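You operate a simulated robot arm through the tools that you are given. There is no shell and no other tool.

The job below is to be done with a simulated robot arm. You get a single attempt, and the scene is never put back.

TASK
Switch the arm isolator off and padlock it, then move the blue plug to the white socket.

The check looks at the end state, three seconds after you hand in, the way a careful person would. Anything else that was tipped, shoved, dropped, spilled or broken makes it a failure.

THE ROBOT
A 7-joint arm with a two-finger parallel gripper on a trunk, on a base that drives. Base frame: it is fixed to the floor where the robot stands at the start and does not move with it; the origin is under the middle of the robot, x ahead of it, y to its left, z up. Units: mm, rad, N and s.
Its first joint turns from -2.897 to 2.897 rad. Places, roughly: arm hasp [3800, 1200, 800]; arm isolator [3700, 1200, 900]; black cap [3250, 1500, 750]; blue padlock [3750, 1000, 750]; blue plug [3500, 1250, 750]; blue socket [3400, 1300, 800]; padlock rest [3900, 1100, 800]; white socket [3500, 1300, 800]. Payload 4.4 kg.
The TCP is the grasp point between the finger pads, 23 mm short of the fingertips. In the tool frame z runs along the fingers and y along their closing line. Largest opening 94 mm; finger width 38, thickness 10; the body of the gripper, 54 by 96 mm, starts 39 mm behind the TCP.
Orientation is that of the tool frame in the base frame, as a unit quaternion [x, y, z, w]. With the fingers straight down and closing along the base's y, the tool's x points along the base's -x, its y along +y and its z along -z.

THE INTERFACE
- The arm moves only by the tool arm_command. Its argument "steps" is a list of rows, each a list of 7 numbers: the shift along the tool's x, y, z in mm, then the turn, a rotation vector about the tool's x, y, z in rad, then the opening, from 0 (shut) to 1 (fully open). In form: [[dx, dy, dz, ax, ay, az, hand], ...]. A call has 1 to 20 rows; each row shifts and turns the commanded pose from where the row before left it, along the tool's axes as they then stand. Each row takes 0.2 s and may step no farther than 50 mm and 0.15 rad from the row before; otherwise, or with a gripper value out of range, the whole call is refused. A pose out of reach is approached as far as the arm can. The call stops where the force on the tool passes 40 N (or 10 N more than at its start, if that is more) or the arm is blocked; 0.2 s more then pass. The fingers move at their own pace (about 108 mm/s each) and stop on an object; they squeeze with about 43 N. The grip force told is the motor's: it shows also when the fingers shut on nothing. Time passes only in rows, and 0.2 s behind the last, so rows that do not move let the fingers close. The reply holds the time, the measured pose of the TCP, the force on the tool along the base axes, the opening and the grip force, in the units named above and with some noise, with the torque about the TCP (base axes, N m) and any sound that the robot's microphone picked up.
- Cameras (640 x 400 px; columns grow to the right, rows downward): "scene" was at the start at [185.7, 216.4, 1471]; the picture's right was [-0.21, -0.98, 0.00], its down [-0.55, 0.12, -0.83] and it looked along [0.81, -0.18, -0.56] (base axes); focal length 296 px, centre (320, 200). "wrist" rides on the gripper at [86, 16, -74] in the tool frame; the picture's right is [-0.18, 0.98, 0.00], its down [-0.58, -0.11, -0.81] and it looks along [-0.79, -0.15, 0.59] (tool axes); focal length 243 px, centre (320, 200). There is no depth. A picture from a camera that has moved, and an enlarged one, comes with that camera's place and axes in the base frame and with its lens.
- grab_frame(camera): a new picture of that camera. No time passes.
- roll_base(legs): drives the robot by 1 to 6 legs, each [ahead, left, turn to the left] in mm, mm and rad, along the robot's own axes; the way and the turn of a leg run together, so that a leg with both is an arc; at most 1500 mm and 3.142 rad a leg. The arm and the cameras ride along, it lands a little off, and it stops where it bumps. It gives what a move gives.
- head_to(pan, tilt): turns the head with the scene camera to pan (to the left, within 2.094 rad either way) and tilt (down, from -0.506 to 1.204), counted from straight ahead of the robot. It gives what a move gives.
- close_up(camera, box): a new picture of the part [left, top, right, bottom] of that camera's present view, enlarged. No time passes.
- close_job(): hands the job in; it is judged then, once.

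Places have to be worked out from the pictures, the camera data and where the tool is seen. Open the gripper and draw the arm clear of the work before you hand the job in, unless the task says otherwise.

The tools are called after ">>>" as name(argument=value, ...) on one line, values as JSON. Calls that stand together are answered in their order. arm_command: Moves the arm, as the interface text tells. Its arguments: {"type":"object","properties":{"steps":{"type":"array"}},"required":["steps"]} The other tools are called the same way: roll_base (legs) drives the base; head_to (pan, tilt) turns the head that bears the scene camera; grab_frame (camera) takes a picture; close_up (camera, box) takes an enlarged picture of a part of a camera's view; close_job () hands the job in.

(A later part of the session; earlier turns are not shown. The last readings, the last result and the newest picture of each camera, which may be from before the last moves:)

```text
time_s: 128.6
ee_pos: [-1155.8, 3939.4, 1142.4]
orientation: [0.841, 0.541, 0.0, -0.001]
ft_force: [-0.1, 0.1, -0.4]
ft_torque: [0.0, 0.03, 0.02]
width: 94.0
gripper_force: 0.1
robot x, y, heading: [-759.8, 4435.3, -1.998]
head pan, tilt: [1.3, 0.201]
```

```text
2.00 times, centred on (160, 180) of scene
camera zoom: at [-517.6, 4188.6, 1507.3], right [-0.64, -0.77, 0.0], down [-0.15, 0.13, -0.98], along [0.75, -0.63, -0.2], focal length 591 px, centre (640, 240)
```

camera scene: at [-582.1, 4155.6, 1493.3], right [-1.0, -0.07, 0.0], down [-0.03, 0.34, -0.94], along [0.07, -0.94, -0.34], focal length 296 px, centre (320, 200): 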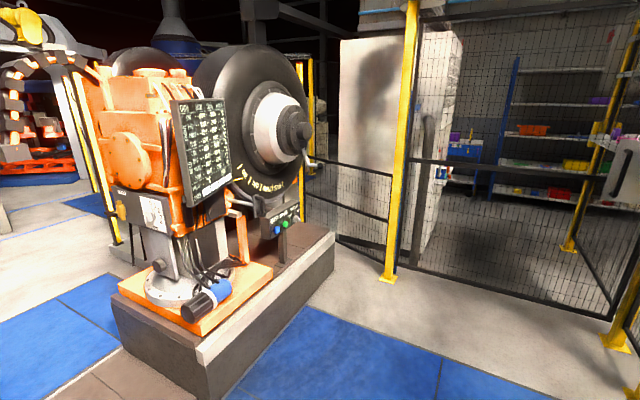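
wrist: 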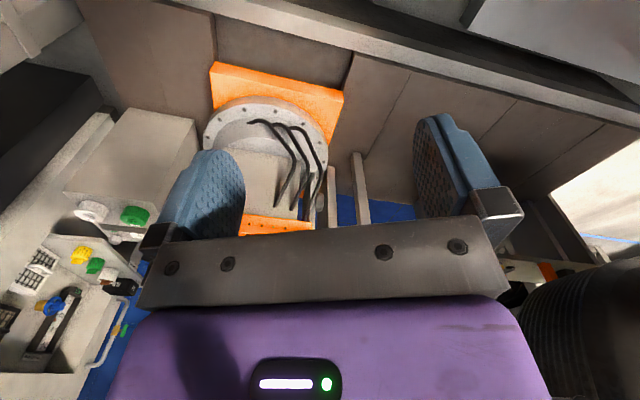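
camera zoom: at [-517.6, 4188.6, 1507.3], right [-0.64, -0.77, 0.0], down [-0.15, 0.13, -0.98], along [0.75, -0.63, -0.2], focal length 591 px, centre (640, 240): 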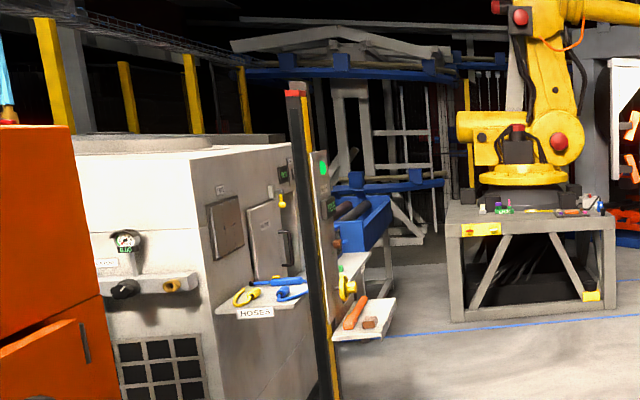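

The stand of the yellow robot is the target; the way there runs between the black/yellow post on the left and the press base on the right. I turn to face it and check the floor in between.

>>> roll_base(legs=[[0, 0, 1.574]])

>>> head_to(pan=0.0, tilt=0.45)

>>> grab_frame(camera="scene")

>>> head_to(pan=-0.2, tilt=0.9)

>>> grab_frame(camera="scene")

```text
time_s: 132.9
ee_pos: [-249.0, 4059.3, 1142.5]
orientation: [0.193, 0.981, 0.0, 0.0]
ft_force: [0.4, 0.0, -0.2]
ft_torque: [0.04, -0.01, -0.02]
width: 94.0
gripper_force: 0.0
robot x, y, heading: [-760.9, 4437.3, -0.389]
head pan, tilt: [1.3, 0.201]
```

```text
time_s: 134.4
ee_pos: [-249.8, 4059.8, 1142.0]
orientation: [0.194, 0.981, 0.0, 0.0]
ft_force: [0.7, -0.1, -0.3]
ft_torque: [0.02, 0.0, 0.0]
width: 94.1
gripper_force: 0.1
robot x, y, heading: [-759.3, 4436.6, -0.391]
head pan, tilt: [0.0, 0.45]
```

```text
taken
camera scene: at [-494.8, 4581.6, 1484.1], right [-0.38, -0.93, 0.0], down [-0.4, 0.16, -0.9], along [0.83, -0.34, -0.44], focal length 296 px, centre (320, 200)
```

scene: 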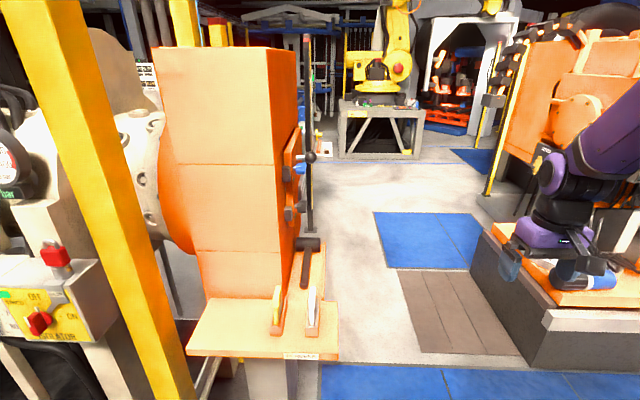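

```text
time_s: 135.3
ee_pos: [-249.7, 4060.6, 1143.6]
orientation: [0.194, 0.981, 0.0, 0.001]
ft_force: [-1.0, 0.1, -0.7]
ft_torque: [0.02, -0.01, -0.03]
width: 94.0
gripper_force: 0.0
robot x, y, heading: [-764.5, 4433.0, -0.388]
head pan, tilt: [-0.201, 0.901]
```

```text
taken
camera scene: at [-517.0, 4574.4, 1445.8], right [-0.56, -0.83, 0.0], down [-0.65, 0.43, -0.62], along [0.52, -0.35, -0.78], focal length 296 px, centre (320, 200)
```

scene: 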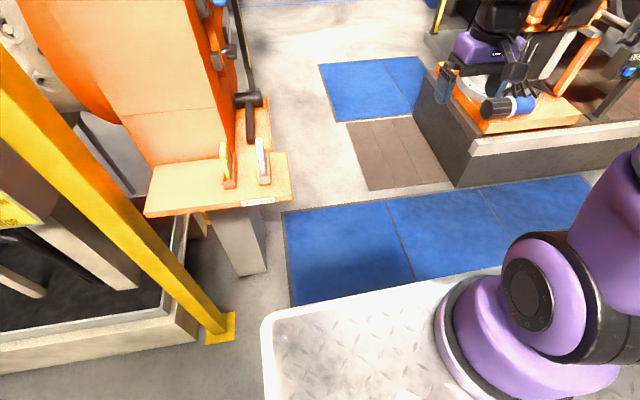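

The passage between the extruder shelf (left edge y'≈3950 in cell axes) and the press base (y'≈2890) is about 1 m wide with flat plates on the floor. I shift right into its middle and drive forward 2.9 m.

>>> roll_base(legs=[[0, 0, -0.03], [0, -320, 0], [1450, 0, 0], [1400, 0, 0]])

>>> head_to(pan=0.0, tilt=0.3)

>>> grab_frame(camera="scene")

>>> head_to(pan=-0.7, tilt=0.4)

>>> grab_frame(camera="scene")

```text
time_s: 151.3
ee_pos: [2218.6, 2567.7, 1143.6]
orientation: [0.212, 0.977, 0.0, 0.0]
ft_force: [0.2, -0.2, 0.4]
ft_torque: [0.0, -0.04, -0.02]
width: 94.0
gripper_force: 0.0
robot x, y, heading: [1725.4, 2961.3, -0.43]
head pan, tilt: [-0.201, 0.901]
```

```text
time_s: 152.3
ee_pos: [2217.9, 2568.4, 1143.3]
orientation: [0.211, 0.978, 0.0, 0.0]
ft_force: [0.4, 0.3, -0.1]
ft_torque: [0.04, 0.02, 0.0]
width: 94.1
gripper_force: 0.1
robot x, y, heading: [1723.9, 2963.2, -0.423]
head pan, tilt: [0.0, 0.3]
```

```text
taken
camera scene: at [1994.7, 3097.4, 1497.9], right [-0.41, -0.91, 0.0], down [-0.27, 0.12, -0.95], along [0.87, -0.39, -0.3], focal length 296 px, centre (320, 200)
```

scene: 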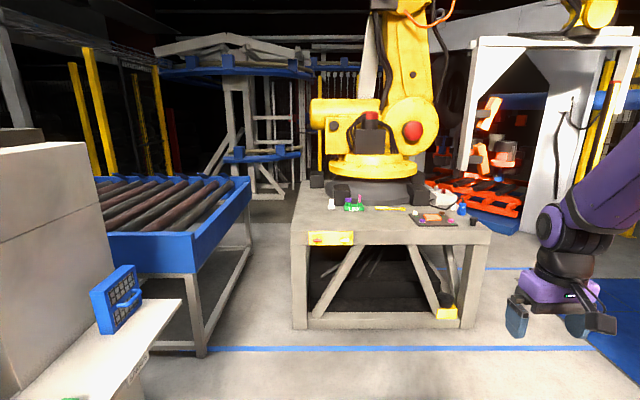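

```text
time_s: 153.4
ee_pos: [2218.0, 2567.9, 1142.8]
orientation: [0.212, 0.977, 0.0, 0.0]
ft_force: [0.6, 0.1, 0.0]
ft_torque: [-0.01, 0.0, 0.01]
width: 94.3
gripper_force: 0.1
robot x, y, heading: [1724.0, 2960.2, -0.423]
head pan, tilt: [-0.7, 0.4]
```

```text
taken
camera scene: at [1949.6, 3052.4, 1488.7], right [-0.9, -0.43, 0.0], down [-0.17, 0.35, -0.92], along [0.4, -0.83, -0.39], focal length 296 px, centre (320, 200)
```

scene: 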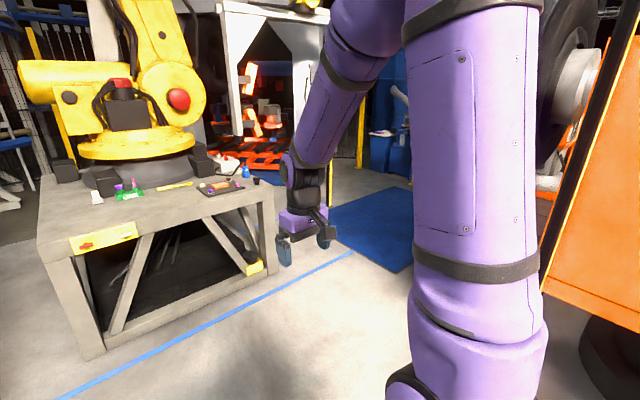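

The yellow robot's stand is right ahead, with small items along its right end. I zoom in on the stand top.

>>> head_to(pan=-0.3, tilt=0.35)

>>> close_up(camera="scene", box=[280, 140, 440, 240])

>>> grab_frame(camera="scene")

```text
time_s: 154.3
ee_pos: [2219.3, 2567.6, 1143.3]
orientation: [0.211, 0.977, 0.0, 0.0]
ft_force: [0.4, -0.2, -0.4]
ft_torque: [0.0, -0.02, 0.0]
width: 93.9
gripper_force: 0.1
robot x, y, heading: [1721.0, 2966.2, -0.424]
head pan, tilt: [-0.3, 0.351]
```

```text
4.00 times, centred on (360, 190) of scene
camera zoom: at [1979.3, 3074.1, 1493.3], right [-0.66, -0.75, 0.0], down [-0.26, 0.23, -0.94], along [0.7, -0.62, -0.34], focal length 1182 px, centre (160, 240)
```

zoom: 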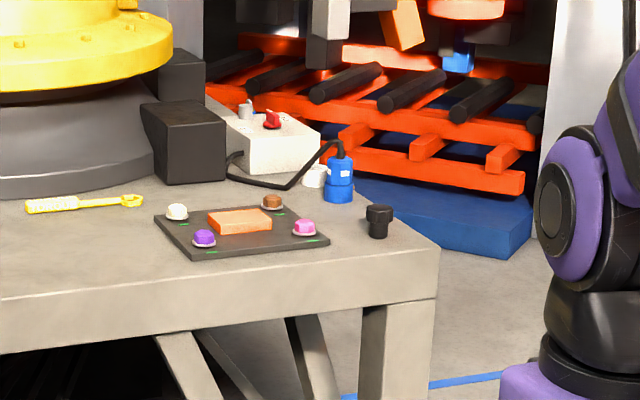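

```text
taken
camera scene: at [1979.3, 3074.1, 1493.3], right [-0.66, -0.75, 0.0], down [-0.26, 0.23, -0.94], along [0.7, -0.62, -0.34], focal length 296 px, centre (320, 200)
```

scene: 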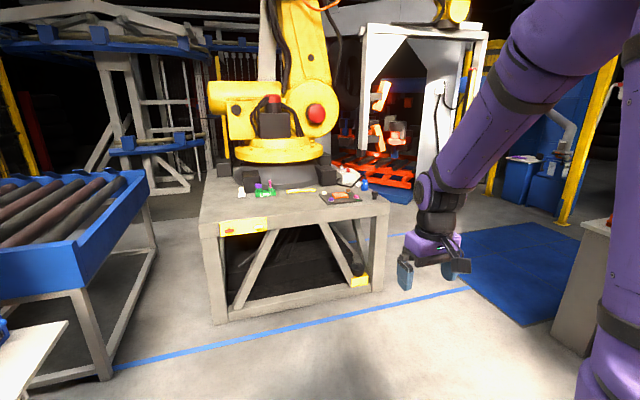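

I see the white isolator box with the red switch, the blue plug in its socket, the white socket and the black cap along the right (far-side) edge of the stand. I drive diagonally between the light-curtain post and the stand's corner toward that side.

>>> roll_base(legs=[[200, 0, 0], [0, 0, -0.78], [1350, 0, 0]])

>>> head_to(pan=0.5, tilt=0.45)

>>> grab_frame(camera="scene")

>>> head_to(pan=-0.5, tilt=0.45)

>>> grab_frame(camera="scene")

```text
time_s: 164.2
ee_pos: [2447.8, 989.6, 1142.8]
orientation: [0.569, 0.823, 0.0, 0.001]
ft_force: [-0.4, 0.0, -0.6]
ft_torque: [-0.03, -0.04, 0.0]
width: 93.9
gripper_force: 0.0
robot x, y, heading: [2377.3, 1617.1, -1.209]
head pan, tilt: [-0.3, 0.351]
```

```text
time_s: 165.4
ee_pos: [2449.1, 990.1, 1143.1]
orientation: [0.57, 0.822, 0.001, 0.0]
ft_force: [-0.3, -0.1, 0.2]
ft_torque: [0.02, 0.02, -0.01]
width: 94.1
gripper_force: 0.2
robot x, y, heading: [2378.6, 1621.2, -1.213]
head pan, tilt: [0.499, 0.45]
```

```text
taken
camera scene: at [2699.0, 1550.3, 1484.1], right [-0.65, -0.76, 0.0], down [-0.33, 0.28, -0.9], along [0.68, -0.59, -0.44], focal length 296 px, centre (320, 200)
```

scene: 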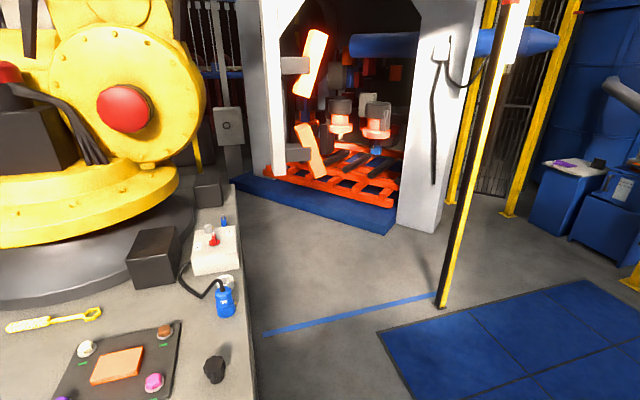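

```text
time_s: 166.7
ee_pos: [2448.7, 989.3, 1143.3]
orientation: [0.568, 0.823, 0.0, 0.001]
ft_force: [-0.1, -0.2, -0.2]
ft_torque: [0.0, 0.03, -0.01]
width: 93.9
gripper_force: 0.1
robot x, y, heading: [2373.6, 1621.0, -1.207]
head pan, tilt: [-0.499, 0.45]
```

```text
taken
camera scene: at [2616.8, 1519.2, 1484.1], right [-0.99, 0.14, 0.0], down [0.06, 0.43, -0.9], along [-0.12, -0.89, -0.44], focal length 296 px, centre (320, 200)
```

scene: 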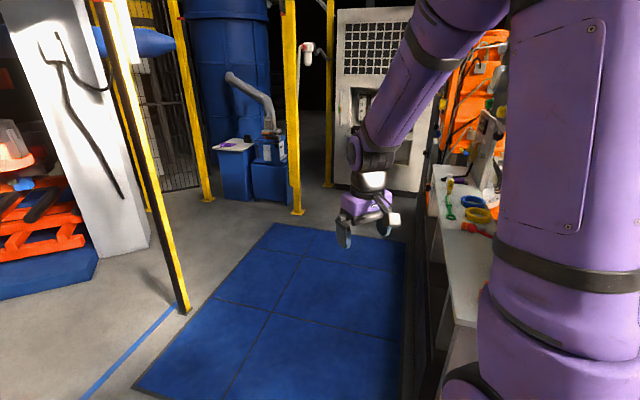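

I zoom in on the right end of the stand top to identify the isolator, hasp, padlock, plug, sockets and cap.

>>> head_to(pan=0.8, tilt=0.6)

>>> grab_frame(camera="scene")

>>> close_up(camera="scene", box=[240, 120, 400, 220])

>>> close_up(camera="scene", box=[240, 200, 400, 300])

```text
time_s: 168.1
ee_pos: [2447.6, 989.5, 1143.3]
orientation: [0.568, 0.823, 0.0, 0.0]
ft_force: [0.4, -0.3, 0.6]
ft_torque: [-0.01, 0.0, 0.0]
width: 94.1
gripper_force: 0.1
robot x, y, heading: [2373.6, 1618.4, -1.21]
head pan, tilt: [0.799, 0.6]
```

```text
taken
camera scene: at [2710.5, 1575.0, 1470.5], right [-0.4, -0.92, 0.0], down [-0.52, 0.23, -0.83], along [0.76, -0.33, -0.56], focal length 296 px, centre (320, 200)
```

scene: 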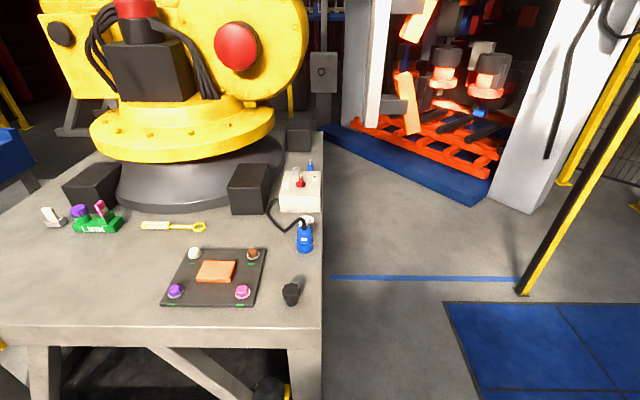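

```text
4.00 times, centred on (320, 170) of scene
camera zoom: at [2710.5, 1575.0, 1470.5], right [-0.4, -0.92, 0.0], down [-0.52, 0.23, -0.83], along [0.76, -0.33, -0.56], focal length 1182 px, centre (320, 320)
```

zoom: 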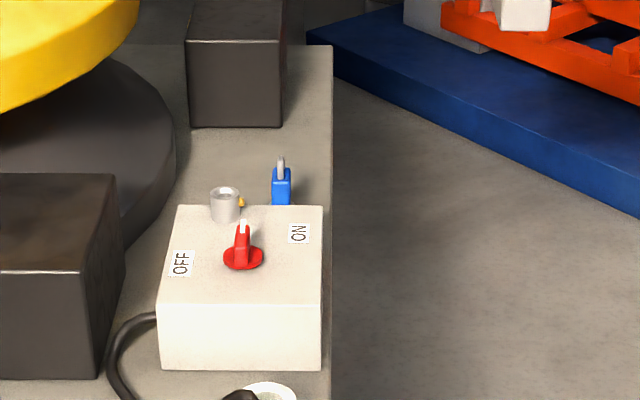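

```text
4.00 times, centred on (320, 250) of scene
camera zoom: at [2710.5, 1575.0, 1470.5], right [-0.4, -0.92, 0.0], down [-0.52, 0.23, -0.83], along [0.76, -0.33, -0.56], focal length 1182 px, centre (320, 0)
```

zoom: 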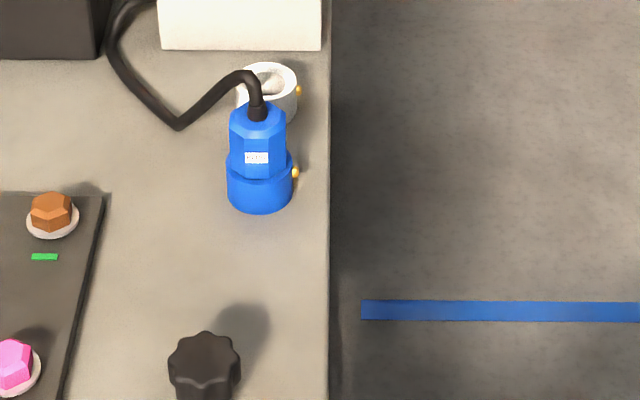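

Now I know the layout: white box with red switch, silver hasp post behind it, blue padlock behind that, then white socket and blue plug in blue socket, black cap. I check where the arm's own base axis sits on the deck, by looking down at it.

>>> head_to(pan=-1.1, tilt=1.15)

>>> grab_frame(camera="scene")

```text
time_s: 170.0
ee_pos: [2446.8, 990.1, 1141.8]
orientation: [0.568, 0.823, 0.0, 0.0]
ft_force: [-0.4, -0.6, 0.3]
ft_torque: [0.0, -0.04, 0.01]
width: 94.2
gripper_force: 0.0
robot x, y, heading: [2372.4, 1620.8, -1.212]
head pan, tilt: [-1.1, 1.15]
```

```text
taken
camera scene: at [2589.3, 1566.2, 1428.8], right [-0.74, 0.67, 0.0], down [0.61, 0.68, -0.41], along [-0.27, -0.3, -0.91], focal length 296 px, centre (320, 200)
```

scene: 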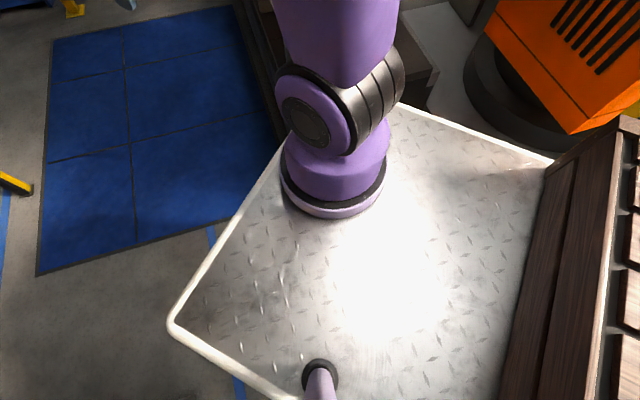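

The arm's base axis is about 220 mm ahead and 60 mm right of the robot's middle. I'll stand on the right side of the stand facing it; first I turn left to align with the cell and then slide past the stand's corner in short legs.

>>> roll_base(legs=[[0, 0, 0.79], [237, -246, 0], [550, -50, 0]])

>>> head_to(pan=-0.6, tilt=0.6)

>>> grab_frame(camera="scene")

>>> head_to(pan=0.5, tilt=0.6)

>>> grab_frame(camera="scene")

```text
time_s: 177.1
ee_pos: [3513.7, 687.5, 1143.0]
orientation: [0.183, 0.983, 0.0, 0.0]
ft_force: [0.3, -0.1, 0.3]
ft_torque: [-0.01, 0.06, 0.04]
width: 94.1
gripper_force: 0.1
robot x, y, heading: [2997.6, 1053.8, -0.366]
head pan, tilt: [-1.1, 1.15]
```

```text
time_s: 178.1
ee_pos: [3514.0, 686.3, 1142.9]
orientation: [0.184, 0.983, 0.0, 0.0]
ft_force: [0.4, -0.5, 0.6]
ft_torque: [-0.03, 0.03, -0.01]
width: 93.9
gripper_force: 0.0
robot x, y, heading: [2997.0, 1051.4, -0.365]
head pan, tilt: [-0.6, 0.6]
```

```text
taken
camera scene: at [3221.7, 1163.4, 1470.4], right [-0.82, -0.57, 0.0], down [-0.32, 0.47, -0.82], along [0.47, -0.68, -0.57], focal length 296 px, centre (320, 200)
```

scene: 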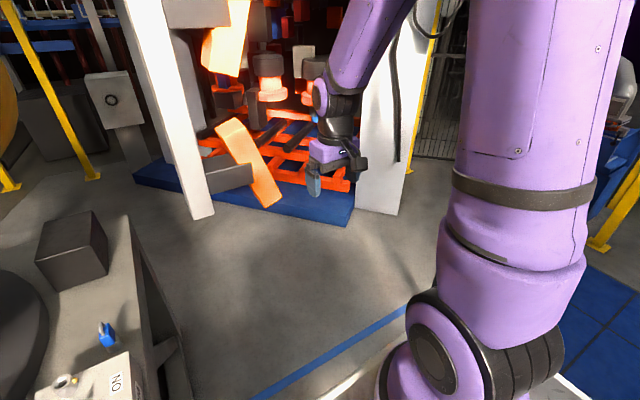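

```text
time_s: 179.4
ee_pos: [3515.0, 687.4, 1142.4]
orientation: [0.183, 0.983, 0.0, 0.0]
ft_force: [0.6, -0.4, 0.2]
ft_torque: [0.02, 0.0, 0.0]
width: 94.0
gripper_force: 0.0
robot x, y, heading: [2995.1, 1050.9, -0.367]
head pan, tilt: [0.499, 0.6]
```

```text
taken
camera scene: at [3259.3, 1247.8, 1470.5], right [0.13, -0.99, 0.0], down [-0.56, -0.07, -0.83], along [0.82, 0.11, -0.56], focal length 296 px, centre (320, 200)
```

scene: 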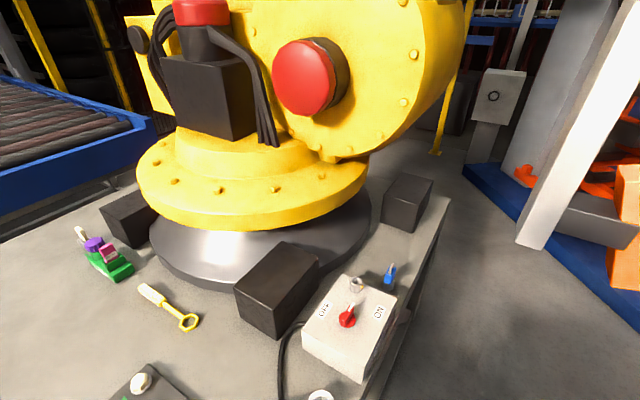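

The robot is now off the stand's corner at about [2997, 1052]. I slide right-and-ahead to the working spot and turn left to face the stand.

>>> roll_base(legs=[[306, -467, 0], [0, 0, 1.515]])

>>> head_to(pan=-0.3, tilt=0.7)

>>> grab_frame(camera="scene")

>>> grab_frame(camera="wrist")

```text
time_s: 186.3
ee_pos: [3509.6, 1010.4, 1141.9]
orientation: [-0.539, 0.842, 0.0, 0.001]
ft_force: [-0.5, -0.2, 0.5]
ft_torque: [0.0, -0.02, 0.03]
width: 94.1
gripper_force: 0.1
robot x, y, heading: [3112.5, 514.1, 1.143]
head pan, tilt: [0.499, 0.6]
```

```text
time_s: 187.4
ee_pos: [3509.9, 1010.2, 1143.6]
orientation: [-0.539, 0.842, 0.0, 0.001]
ft_force: [-0.2, -0.1, -0.1]
ft_torque: [-0.02, 0.03, 0.02]
width: 93.8
gripper_force: 0.2
robot x, y, heading: [3115.9, 514.5, 1.138]
head pan, tilt: [-0.3, 0.7]
```

```text
taken
camera scene: at [2995.5, 767.8, 1461.9], right [0.75, -0.67, 0.0], down [-0.43, -0.48, -0.76], along [0.51, 0.57, -0.64], focal length 296 px, centre (320, 200)
```

scene: 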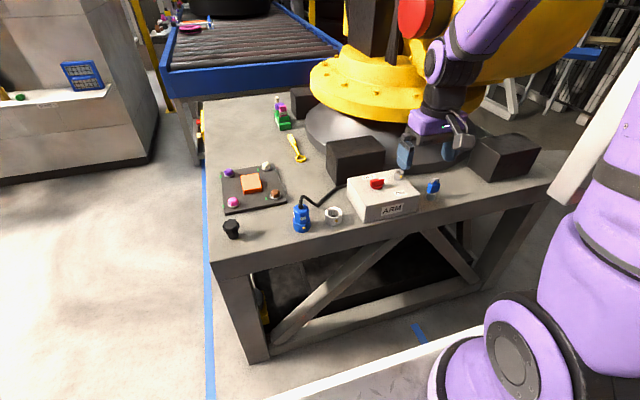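

```text
taken
camera wrist: at [3457.9, 938.7, 1217.9], right [-0.82, 0.58, 0.0], down [0.34, 0.48, 0.81], along [0.47, 0.66, -0.59], focal length 243 px, centre (320, 200)
```

wrist: 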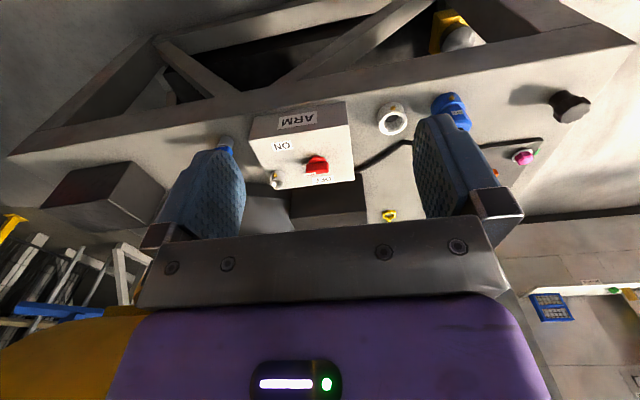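

I'm in position facing the stand, and all the items are in view. Now I take close-ups of the isolator, hasp, padlock, sockets and plug.

>>> close_up(camera="scene", box=[335, 155, 455, 230])

>>> close_up(camera="scene", box=[270, 180, 366, 240])

>>> close_up(camera="wrist", box=[200, 80, 440, 230])

```text
5.33 times, centred on (395, 192) of scene
camera zoom: at [2995.5, 767.8, 1461.9], right [0.75, -0.67, 0.0], down [-0.43, -0.48, -0.76], along [0.51, 0.57, -0.64], focal length 1576 px, centre (-80, 240)
```

zoom: 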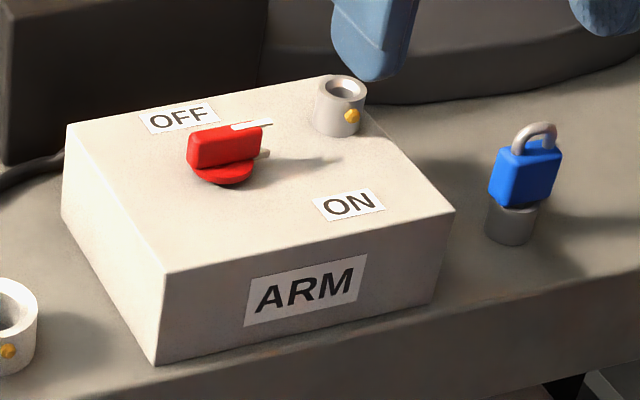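

```text
6.67 times, centred on (318, 210) of scene
camera zoom: at [2995.5, 767.8, 1461.9], right [0.75, -0.67, 0.0], down [-0.43, -0.48, -0.76], along [0.51, 0.57, -0.64], focal length 1970 px, centre (333, 133)
```

zoom: 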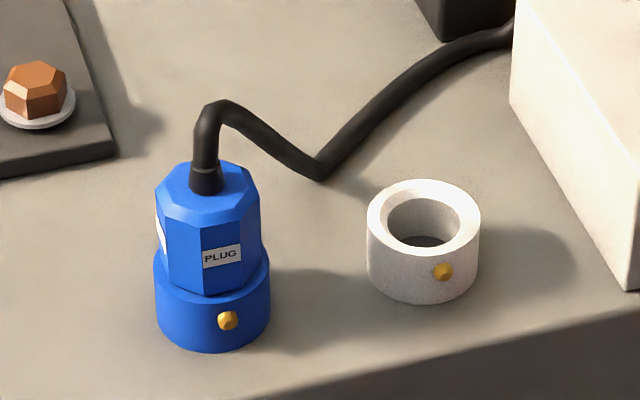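

```text
2.67 times, centred on (320, 155) of wrist
camera zoom: at [3457.9, 938.7, 1217.9], right [-0.82, 0.58, 0.0], down [0.34, 0.48, 0.81], along [0.47, 0.66, -0.59], focal length 647 px, centre (320, 320)
```

zoom: 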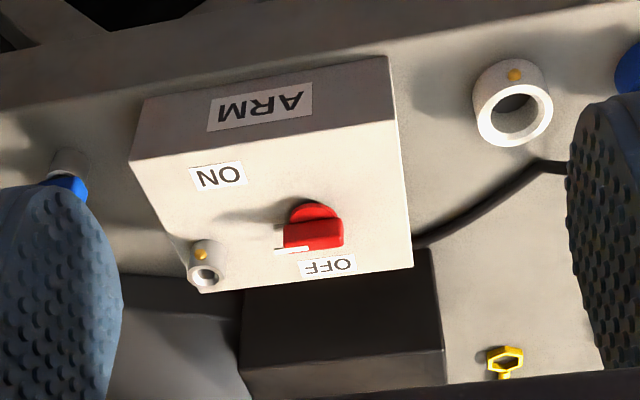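

The knob's pointer currently points right (along the box), with OFF marked toward the back and ON toward the front; the hasp is a cup post on the box top, and the padlock sits on a similar rest post. I estimate the knob at about [3672, 1233, 860] and move the tool closer to look with the wrist camera.

>>> arm_command(steps=[[-28, -9, 30, 0, 0, 0, 1], [-28, -9, 30, 0, 0, 0, 1], [-28, -9, 30, 0, 0, 0, 1], [-28, -9, 30, 0, 0, 0, 1], [-28, -9, 30, 0, 0, 0, 1], [-28, -9, 30, 0, 0, 0, 1], [0, 0, 0, 0, 0, 0, 1]])

>>> grab_frame(camera="wrist")

>>> close_up(camera="wrist", box=[220, 100, 420, 225])

>>> grab_frame(camera="scene")

```text
time_s: 189.0
ee_pos: [3631.3, 1136.9, 967.2]
orientation: [-0.54, 0.842, 0.0, 0.0]
ft_force: [-0.2, 0.2, -0.1]
ft_torque: [0.04, -0.01, -0.02]
width: 94.1
gripper_force: 0.0
robot x, y, heading: [3114.7, 515.5, 1.139]
head pan, tilt: [-0.3, 0.7]
```

```text
taken
camera wrist: at [3579.8, 1066.3, 1040.9], right [-0.82, 0.58, 0.0], down [0.34, 0.48, 0.81], along [0.47, 0.66, -0.59], focal length 243 px, centre (320, 200)
```

wrist: 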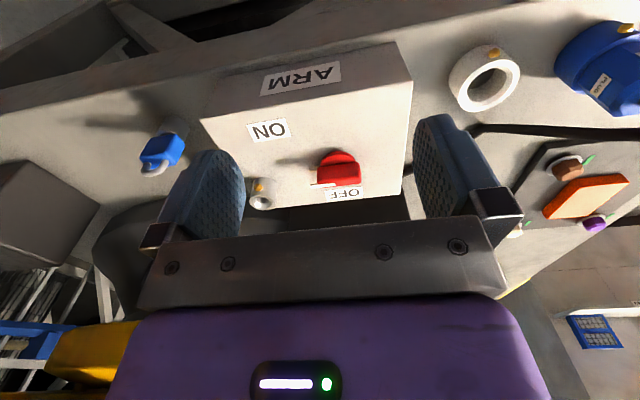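

```text
3.20 times, centred on (320, 162) of wrist
camera zoom: at [3579.8, 1066.3, 1040.9], right [-0.82, 0.58, 0.0], down [0.34, 0.48, 0.81], along [0.47, 0.66, -0.59], focal length 776 px, centre (320, 320)
```

zoom: 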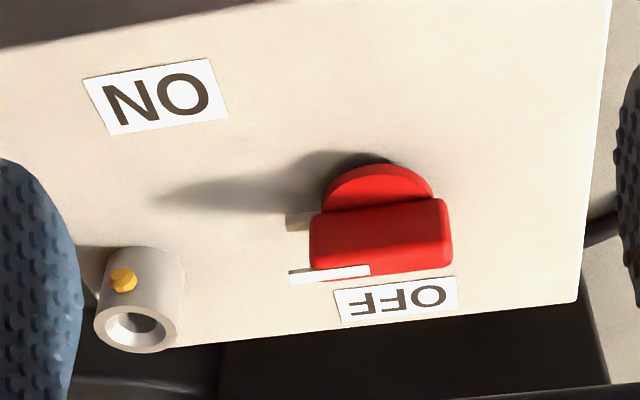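

```text
taken
camera scene: at [2995.4, 767.7, 1461.9], right [0.74, -0.67, 0.0], down [-0.43, -0.48, -0.76], along [0.51, 0.57, -0.64], focal length 296 px, centre (320, 200)
```

scene: 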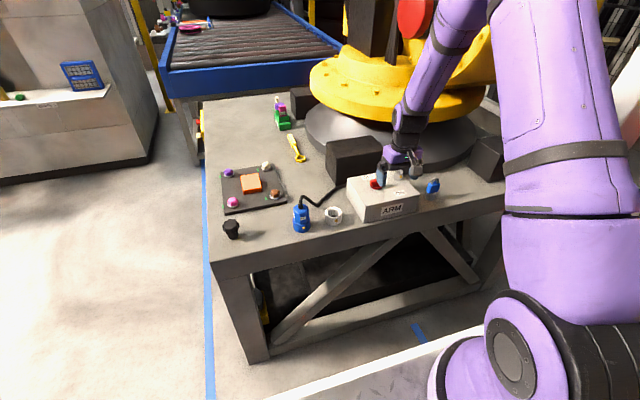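

The close view shows the pivot at about [3672.6, 1231.3], disc top near z=854 and bar top near z=884; the bar points along the box's length (pointer right), and OFF is a quarter turn counter-clockwise. I rotate the tool a quarter turn clockwise (seen from above) so the fingers can straddle the bar.

>>> arm_command(steps=[[0, 0, 0, 0, 0, 0.1428, 1], [0, 0, 0, 0, 0, 0.1428, 1], [0, 0, 0, 0, 0, 0.1428, 1], [0, 0, 0, 0, 0, 0.1428, 1], [0, 0, 0, 0, 0, 0.1428, 1], [0, 0, 0, 0, 0, 0.1428, 1], [0, 0, 0, 0, 0, 0.1428, 1], [0, 0, 0, 0, 0, 0.1428, 1], [0, 0, 0, 0, 0, 0.1428, 1], [0, 0, 0, 0, 0, 0.1428, 1], [0, 0, 0, 0, 0, 0.1428, 1], [0, 0, 0, 0, 0, 0, 1]])

>>> grab_frame(camera="wrist")

>>> grab_frame(camera="scene")

```text
time_s: 191.6
ee_pos: [3626.6, 1139.5, 962.6]
orientation: [0.216, 0.976, 0.0, 0.001]
ft_force: [-0.3, -0.3, -0.5]
ft_torque: [0.01, -0.04, -0.02]
width: 93.9
gripper_force: 0.1
robot x, y, heading: [3111.3, 516.2, 1.142]
head pan, tilt: [-0.3, 0.7]
```

```text
taken
camera wrist: at [3555.9, 1191.5, 1038.1], right [0.58, 0.82, 0.0], down [0.48, -0.34, 0.81], along [0.66, -0.47, -0.59], focal length 243 px, centre (320, 200)
```

wrist: 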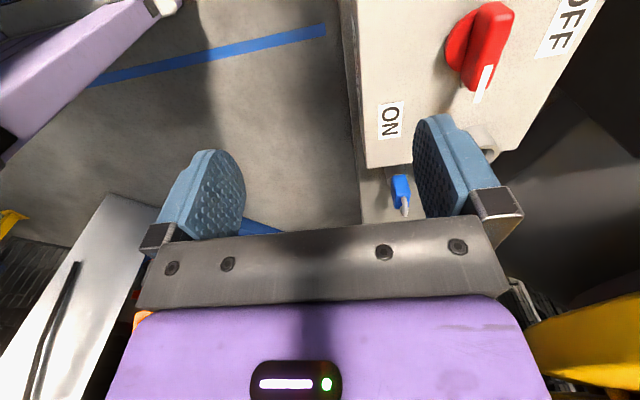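

```text
taken
camera scene: at [2995.5, 767.8, 1461.9], right [0.74, -0.67, 0.0], down [-0.43, -0.48, -0.76], along [0.51, 0.57, -0.64], focal length 296 px, centre (320, 200)
```

scene: 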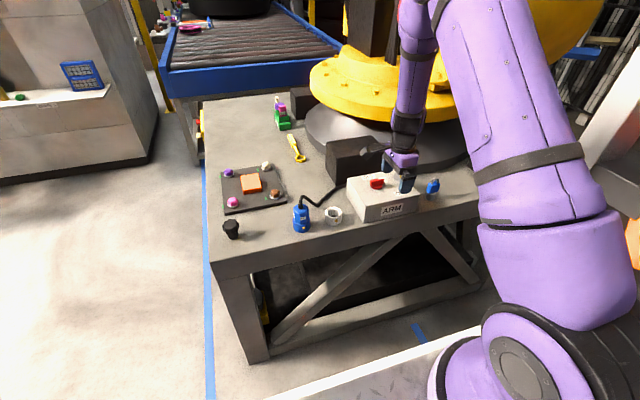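

The tool is rotated with its closing line along the stand's depth direction. I move it above the knob, staying 18 mm above the bar with the fingertips, to check centring.

>>> arm_command(steps=[[-0.6, 33.8, 0, 0, 0, 0, 1], [-0.6, 33.8, 0, 0, 0, 0, 1], [-0.6, 33.8, 12, 0, 0, 0, 1], [0, 0, 25, 0, 0, 0, 1], [0, 0, 0, 0, 0, 0, 1], [0, 0, 0, 0, 0, 0, 1]])

>>> grab_frame(camera="wrist")

>>> close_up(camera="wrist", box=[200, 80, 440, 230])

>>> close_up(camera="scene", box=[335, 145, 455, 220])

```text
time_s: 193.0
ee_pos: [3673.6, 1232.3, 926.1]
orientation: [0.214, 0.977, 0.0, 0.0]
ft_force: [0.7, 0.1, -0.9]
ft_torque: [0.02, 0.01, 0.03]
width: 94.0
gripper_force: 0.1
robot x, y, heading: [3110.8, 517.5, 1.14]
head pan, tilt: [-0.3, 0.7]
```

```text
taken
camera wrist: at [3601.2, 1283.7, 1000.8], right [0.58, 0.82, 0.0], down [0.48, -0.34, 0.81], along [0.66, -0.47, -0.59], focal length 243 px, centre (320, 200)
```

wrist: 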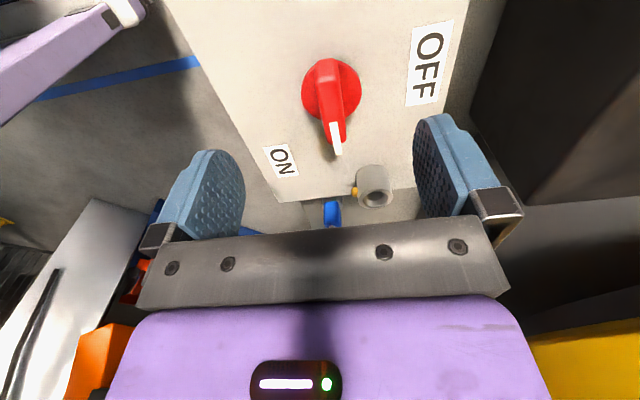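

```text
2.67 times, centred on (320, 155) of wrist
camera zoom: at [3601.2, 1283.7, 1000.8], right [0.58, 0.82, 0.0], down [0.48, -0.34, 0.81], along [0.66, -0.47, -0.59], focal length 647 px, centre (320, 320)
```

zoom: 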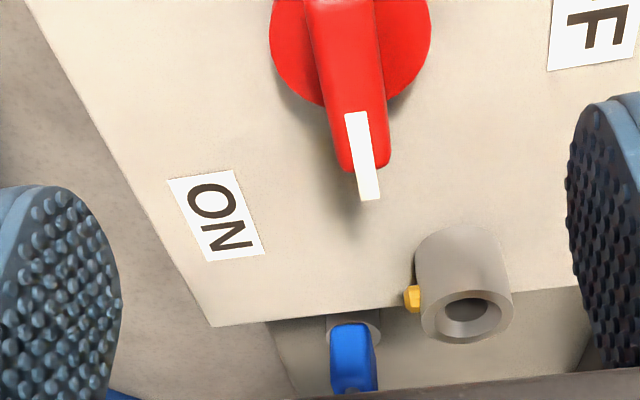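

```text
5.33 times, centred on (395, 182) of scene
camera zoom: at [2995.5, 767.8, 1461.9], right [0.74, -0.67, 0.0], down [-0.43, -0.48, -0.76], along [0.51, 0.57, -0.64], focal length 1576 px, centre (-80, 293)
```

zoom: 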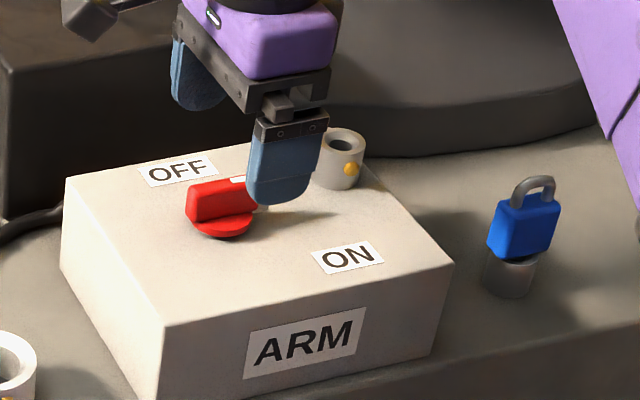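

The bar indeed lies along the box and the knob centre appears about 7 mm further back than the tool. I shift by that amount, come down a little and recheck.

>>> arm_command(steps=[[2.5, 7, 0, 0, 0, 0, 1], [0, 0, 20, 0, 0, 0, 1], [0, 0, 0, 0, 0, 0, 1], [0, 0, 0, 0, 0, 0, 1]])

>>> grab_frame(camera="wrist")

>>> close_up(camera="wrist", box=[220, 40, 420, 165])

>>> close_up(camera="scene", box=[335, 145, 455, 220])

```text
time_s: 194.0
ee_pos: [3674.0, 1239.0, 905.0]
orientation: [0.213, 0.977, -0.001, 0.0]
ft_force: [-0.5, -0.2, -0.8]
ft_torque: [-0.02, -0.02, -0.01]
width: 93.8
gripper_force: 0.0
robot x, y, heading: [3108.8, 517.7, 1.139]
head pan, tilt: [-0.3, 0.7]
```

```text
taken
camera wrist: at [3601.7, 1290.4, 980.2], right [0.58, 0.82, 0.0], down [0.48, -0.34, 0.81], along [0.66, -0.47, -0.59], focal length 243 px, centre (320, 200)
```

wrist: 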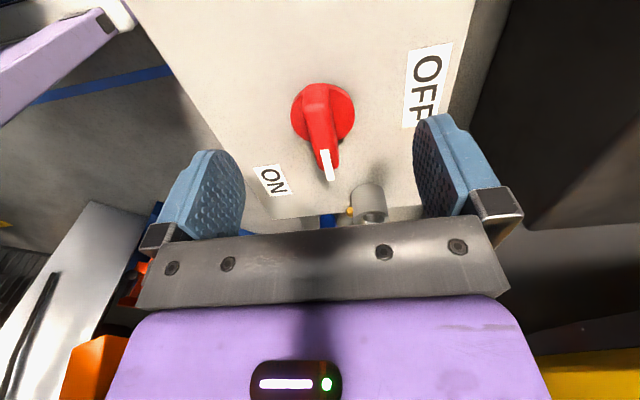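

```text
3.20 times, centred on (320, 102) of wrist
camera zoom: at [3601.7, 1290.4, 980.2], right [0.58, 0.82, 0.0], down [0.48, -0.34, 0.81], along [0.66, -0.47, -0.59], focal length 776 px, centre (320, 512)
```

zoom: 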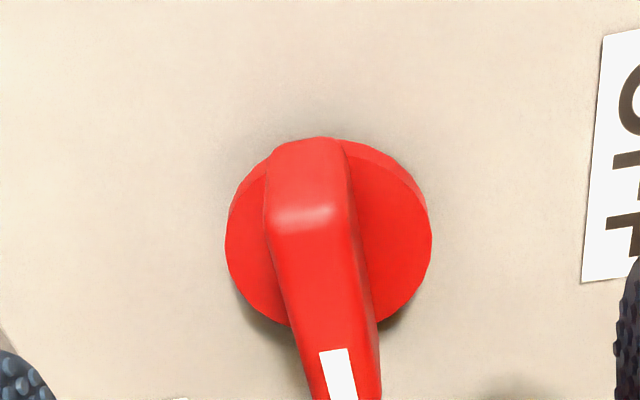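

```text
5.33 times, centred on (395, 182) of scene
camera zoom: at [2995.5, 767.8, 1461.9], right [0.74, -0.67, 0.0], down [-0.43, -0.48, -0.76], along [0.51, 0.57, -0.64], focal length 1576 px, centre (-80, 293)
```

zoom: 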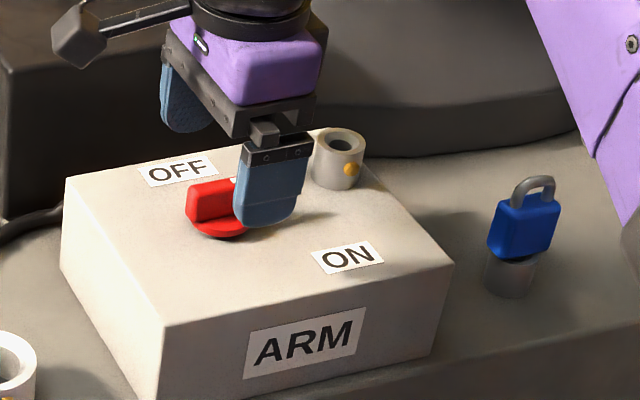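

The knob is now nearly centred between the fingers (about 1.5 mm further back). I correct that, lower to TCP z≈879 so the fingertips stay just above the disc, and close on the bar.

>>> arm_command(steps=[[0, 1.5, 13, 0, 0, 0, 1], [0, 0, 13, 0, 0, 0, 1], [0, 0, 0, 0, 0, 0, 1], [0, 0, 0, 0, 0, 0, 0.5], [0, 0, 0, 0, 0, 0, 0.3], [0, 0, 0, 0, 0, 0, 0.1], [0, 0, 0, 0, 0, 0, 0], [0, 0, 0, 0, 0, 0, 0], [0, 0, 0, 0, 0, 0, 0]])

>>> close_up(camera="scene", box=[335, 145, 455, 220])

>>> grab_frame(camera="wrist")

```text
time_s: 196.0
ee_pos: [3674.4, 1240.3, 879.2]
orientation: [0.214, 0.977, -0.001, 0.0]
ft_force: [-4.5, -6.5, -1.7]
ft_torque: [0.16, 0.12, -0.04]
width: 14.0
gripper_force: 44.8
robot x, y, heading: [3115.6, 516.9, 1.141]
head pan, tilt: [-0.3, 0.7]
```

```text
5.33 times, centred on (395, 182) of scene
camera zoom: at [2995.4, 767.6, 1461.9], right [0.74, -0.67, 0.0], down [-0.43, -0.48, -0.77], along [0.51, 0.57, -0.64], focal length 1576 px, centre (-80, 293)
```

zoom: 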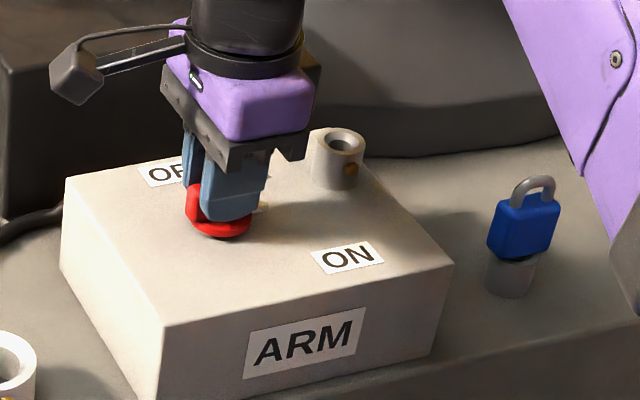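

```text
taken
camera wrist: at [3602.7, 1291.1, 954.3], right [0.58, 0.82, 0.0], down [0.48, -0.34, 0.81], along [0.66, -0.47, -0.59], focal length 243 px, centre (320, 200)
```

wrist: 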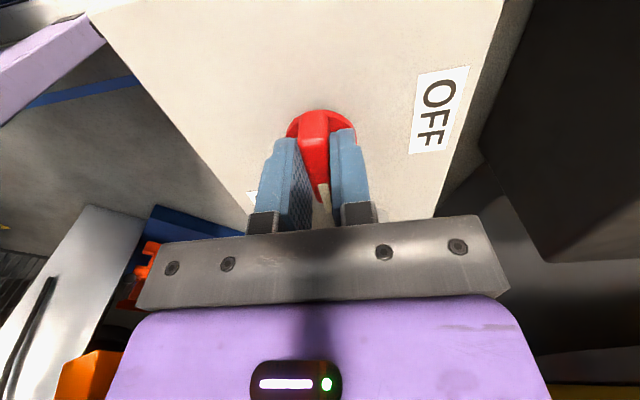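

The bar (14 mm thick) is gripped firmly and the tool is centred on the pivot. I start turning counter-clockwise (seen from above) toward OFF, a part at a time.

>>> arm_command(steps=[[0, 0, 0, 0, 0, -0.1, 0], [0, 0, 0, 0, 0, -0.1, 0], [0, 0, 0, 0, 0, -0.1, 0], [0, 0, 0, 0, 0, -0.1, 0], [0, 0, 0, 0, 0, 0, 0]])

>>> close_up(camera="scene", box=[335, 145, 455, 220])

```text
time_s: 197.2
ee_pos: [3673.5, 1238.1, 879.4]
orientation: [0.016, 1.0, -0.001, 0.001]
ft_force: [7.0, -18.2, -0.2]
ft_torque: [-0.18, 0.22, -0.02]
width: 14.1
gripper_force: 44.9
robot x, y, heading: [3111.9, 517.3, 1.14]
head pan, tilt: [-0.3, 0.7]
```

```text
5.33 times, centred on (395, 182) of scene
camera zoom: at [2995.9, 767.0, 1462.0], right [0.74, -0.67, 0.0], down [-0.43, -0.48, -0.77], along [0.51, 0.57, -0.64], focal length 1576 px, centre (-80, 293)
```

zoom: 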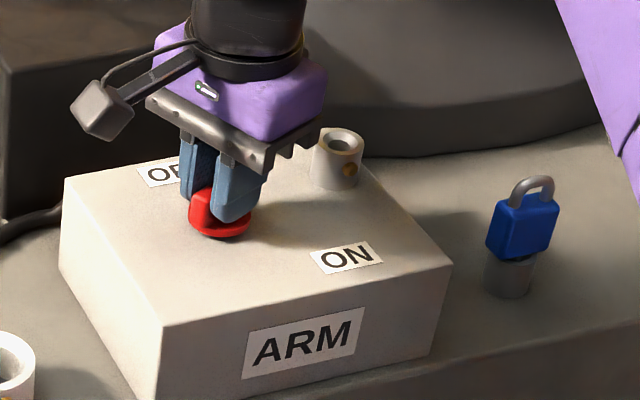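

The knob follows the tool with a sideways load of about 19 N, meaning my rotation centre is a few mm too far back. I ease the tool that way and keep turning.

>>> arm_command(steps=[[-1, -3, 0, 0, 0, 0, 0], [0, 0, 0, 0, 0, -0.1, 0], [0, 0, 0, 0, 0, -0.1, 0], [0, 0, 0, 0, 0, -0.1, 0], [0, 0, 0, 0, 0, 0, 0]])

>>> close_up(camera="scene", box=[335, 145, 455, 220])

```text
time_s: 198.4
ee_pos: [3675.9, 1237.8, 879.9]
orientation: [-0.135, 0.991, 0.001, 0.0]
ft_force: [11.5, -1.5, 1.9]
ft_torque: [-0.25, 0.35, 0.0]
width: 14.0
gripper_force: 44.8
robot x, y, heading: [3113.0, 517.5, 1.143]
head pan, tilt: [-0.3, 0.7]
```

```text
5.33 times, centred on (395, 182) of scene
camera zoom: at [2996.0, 767.8, 1461.9], right [0.74, -0.67, 0.0], down [-0.43, -0.48, -0.76], along [0.51, 0.57, -0.64], focal length 1576 px, centre (-80, 293)
```

zoom: 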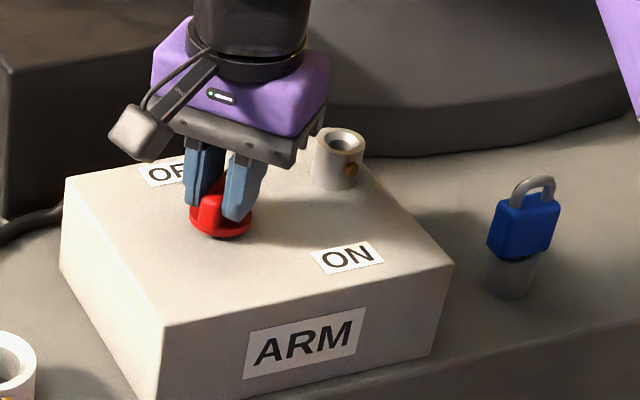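

It's turned about 40° so far with little load. I trim the centre again and continue turning toward 75°.

>>> arm_command(steps=[[-2, -0.8, 0, 0, 0, 0, 0], [0, 0, 0, 0, 0, -0.1, 0], [0, 0, 0, 0, 0, -0.1, 0], [0, 0, 0, 0, 0, -0.1, 0], [0, 0, 0, 0, 0, -0.1, 0], [0, 0, 0, 0, 0, -0.1, 0], [0, 0, 0, 0, 0, 0, 0]])

>>> close_up(camera="scene", box=[335, 145, 455, 220])

```text
time_s: 200.0
ee_pos: [3674.8, 1236.0, 878.2]
orientation: [-0.376, 0.926, 0.0, 0.001]
ft_force: [-19.1, -1.1, 5.6]
ft_torque: [-0.8, 0.9, 0.07]
width: 14.2
gripper_force: 45.4
robot x, y, heading: [3113.5, 516.3, 1.145]
head pan, tilt: [-0.3, 0.7]
```

```text
5.33 times, centred on (395, 182) of scene
camera zoom: at [2994.6, 767.6, 1461.8], right [0.74, -0.67, 0.0], down [-0.43, -0.48, -0.77], along [0.51, 0.57, -0.64], focal length 1576 px, centre (-80, 293)
```

zoom: 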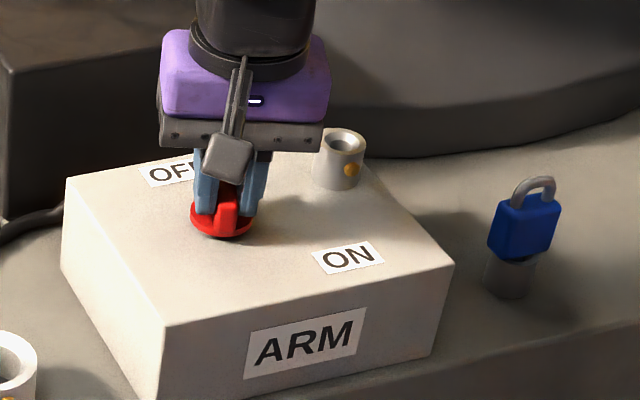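

About 69° turned, no stop torque yet. I trim the centre by 3 mm against the side load and turn the remaining 21°.

>>> arm_command(steps=[[2, 2, 0, 0, 0, 0, 0], [0, 0, 0, 0, 0, -0.1, 0], [0, 0, 0, 0, 0, -0.1, 0], [0, 0, 0, 0, 0, -0.1, 0], [0, 0, 0, 0, 0, -0.068, 0], [0, 0, 0, 0, 0, 0, 0]])

>>> close_up(camera="scene", box=[335, 145, 455, 220])

>>> grab_frame(camera="wrist")

```text
time_s: 201.4
ee_pos: [3675.8, 1236.2, 879.1]
orientation: [-0.538, 0.843, -0.001, 0.001]
ft_force: [13.6, -4.4, -7.1]
ft_torque: [1.32, -0.59, 0.02]
width: 14.0
gripper_force: 44.9
robot x, y, heading: [3111.8, 511.7, 1.141]
head pan, tilt: [-0.3, 0.7]
```

```text
5.33 times, centred on (395, 182) of scene
camera zoom: at [2996.5, 767.8, 1461.9], right [0.74, -0.67, 0.0], down [-0.43, -0.48, -0.76], along [0.51, 0.57, -0.64], focal length 1576 px, centre (-80, 293)
```

zoom: 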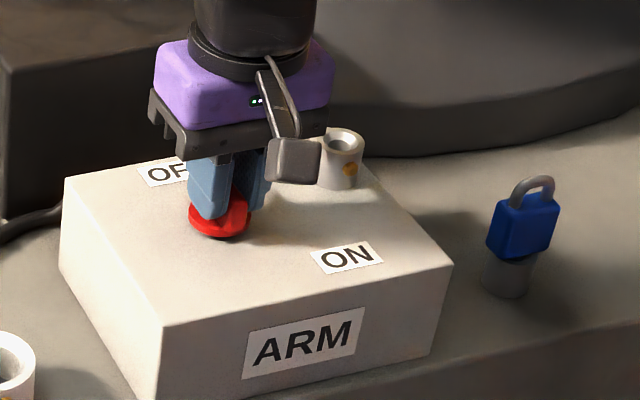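

```text
taken
camera wrist: at [3624.7, 1164.9, 954.3], right [-0.81, 0.58, 0.0], down [0.34, 0.48, 0.81], along [0.47, 0.66, -0.59], focal length 243 px, centre (320, 200)
```

wrist: 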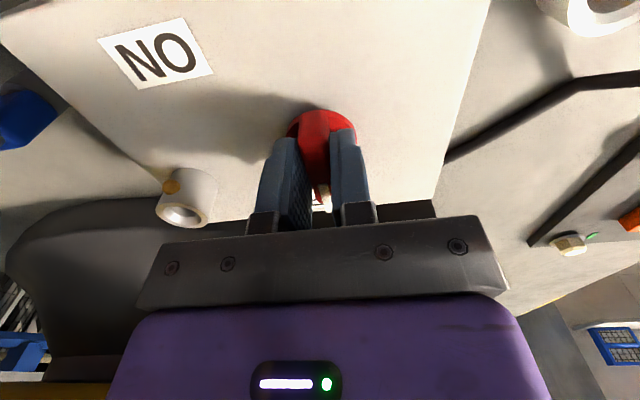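

The pointer now faces OFF (a full quarter turn). I nudge 0.06 rad further to feel whether the end stop is reached.

>>> arm_command(steps=[[-2, -1, 0, 0, 0, 0, 0], [0, 0, 0, 0, 0, -0.06, 0], [0, 0, 0, 0, 0, 0, 0]])

```text
time_s: 202.2
ee_pos: [3675.7, 1236.6, 879.7]
orientation: [-0.563, 0.827, -0.001, -0.002]
ft_force: [10.6, -20.7, -3.6]
ft_torque: [-1.4, 0.38, -0.09]
width: 13.9
gripper_force: 44.8
robot x, y, heading: [3110.7, 518.0, 1.136]
head pan, tilt: [-0.3, 0.7]
```

There's no hard stop, and the OFF label lies at about 90.5° from the starting direction, so I turn back the 0.06 rad, let the knob go and check the pointer.

>>> arm_command(steps=[[0, 0, 0, 0, 0, 0.055, 0], [0, -3, 0, 0, 0, 0, 0], [0, 0, 0, 0, 0, 0, 0]])

```text
time_s: 203.0
ee_pos: [3677.4, 1235.6, 878.9]
orientation: [-0.541, 0.841, 0.0, 0.0]
ft_force: [-11.1, -24.4, -7.2]
ft_torque: [0.28, -0.38, 0.0]
width: 14.0
gripper_force: 45.3
robot x, y, heading: [3114.5, 514.6, 1.14]
head pan, tilt: [-0.3, 0.7]
```

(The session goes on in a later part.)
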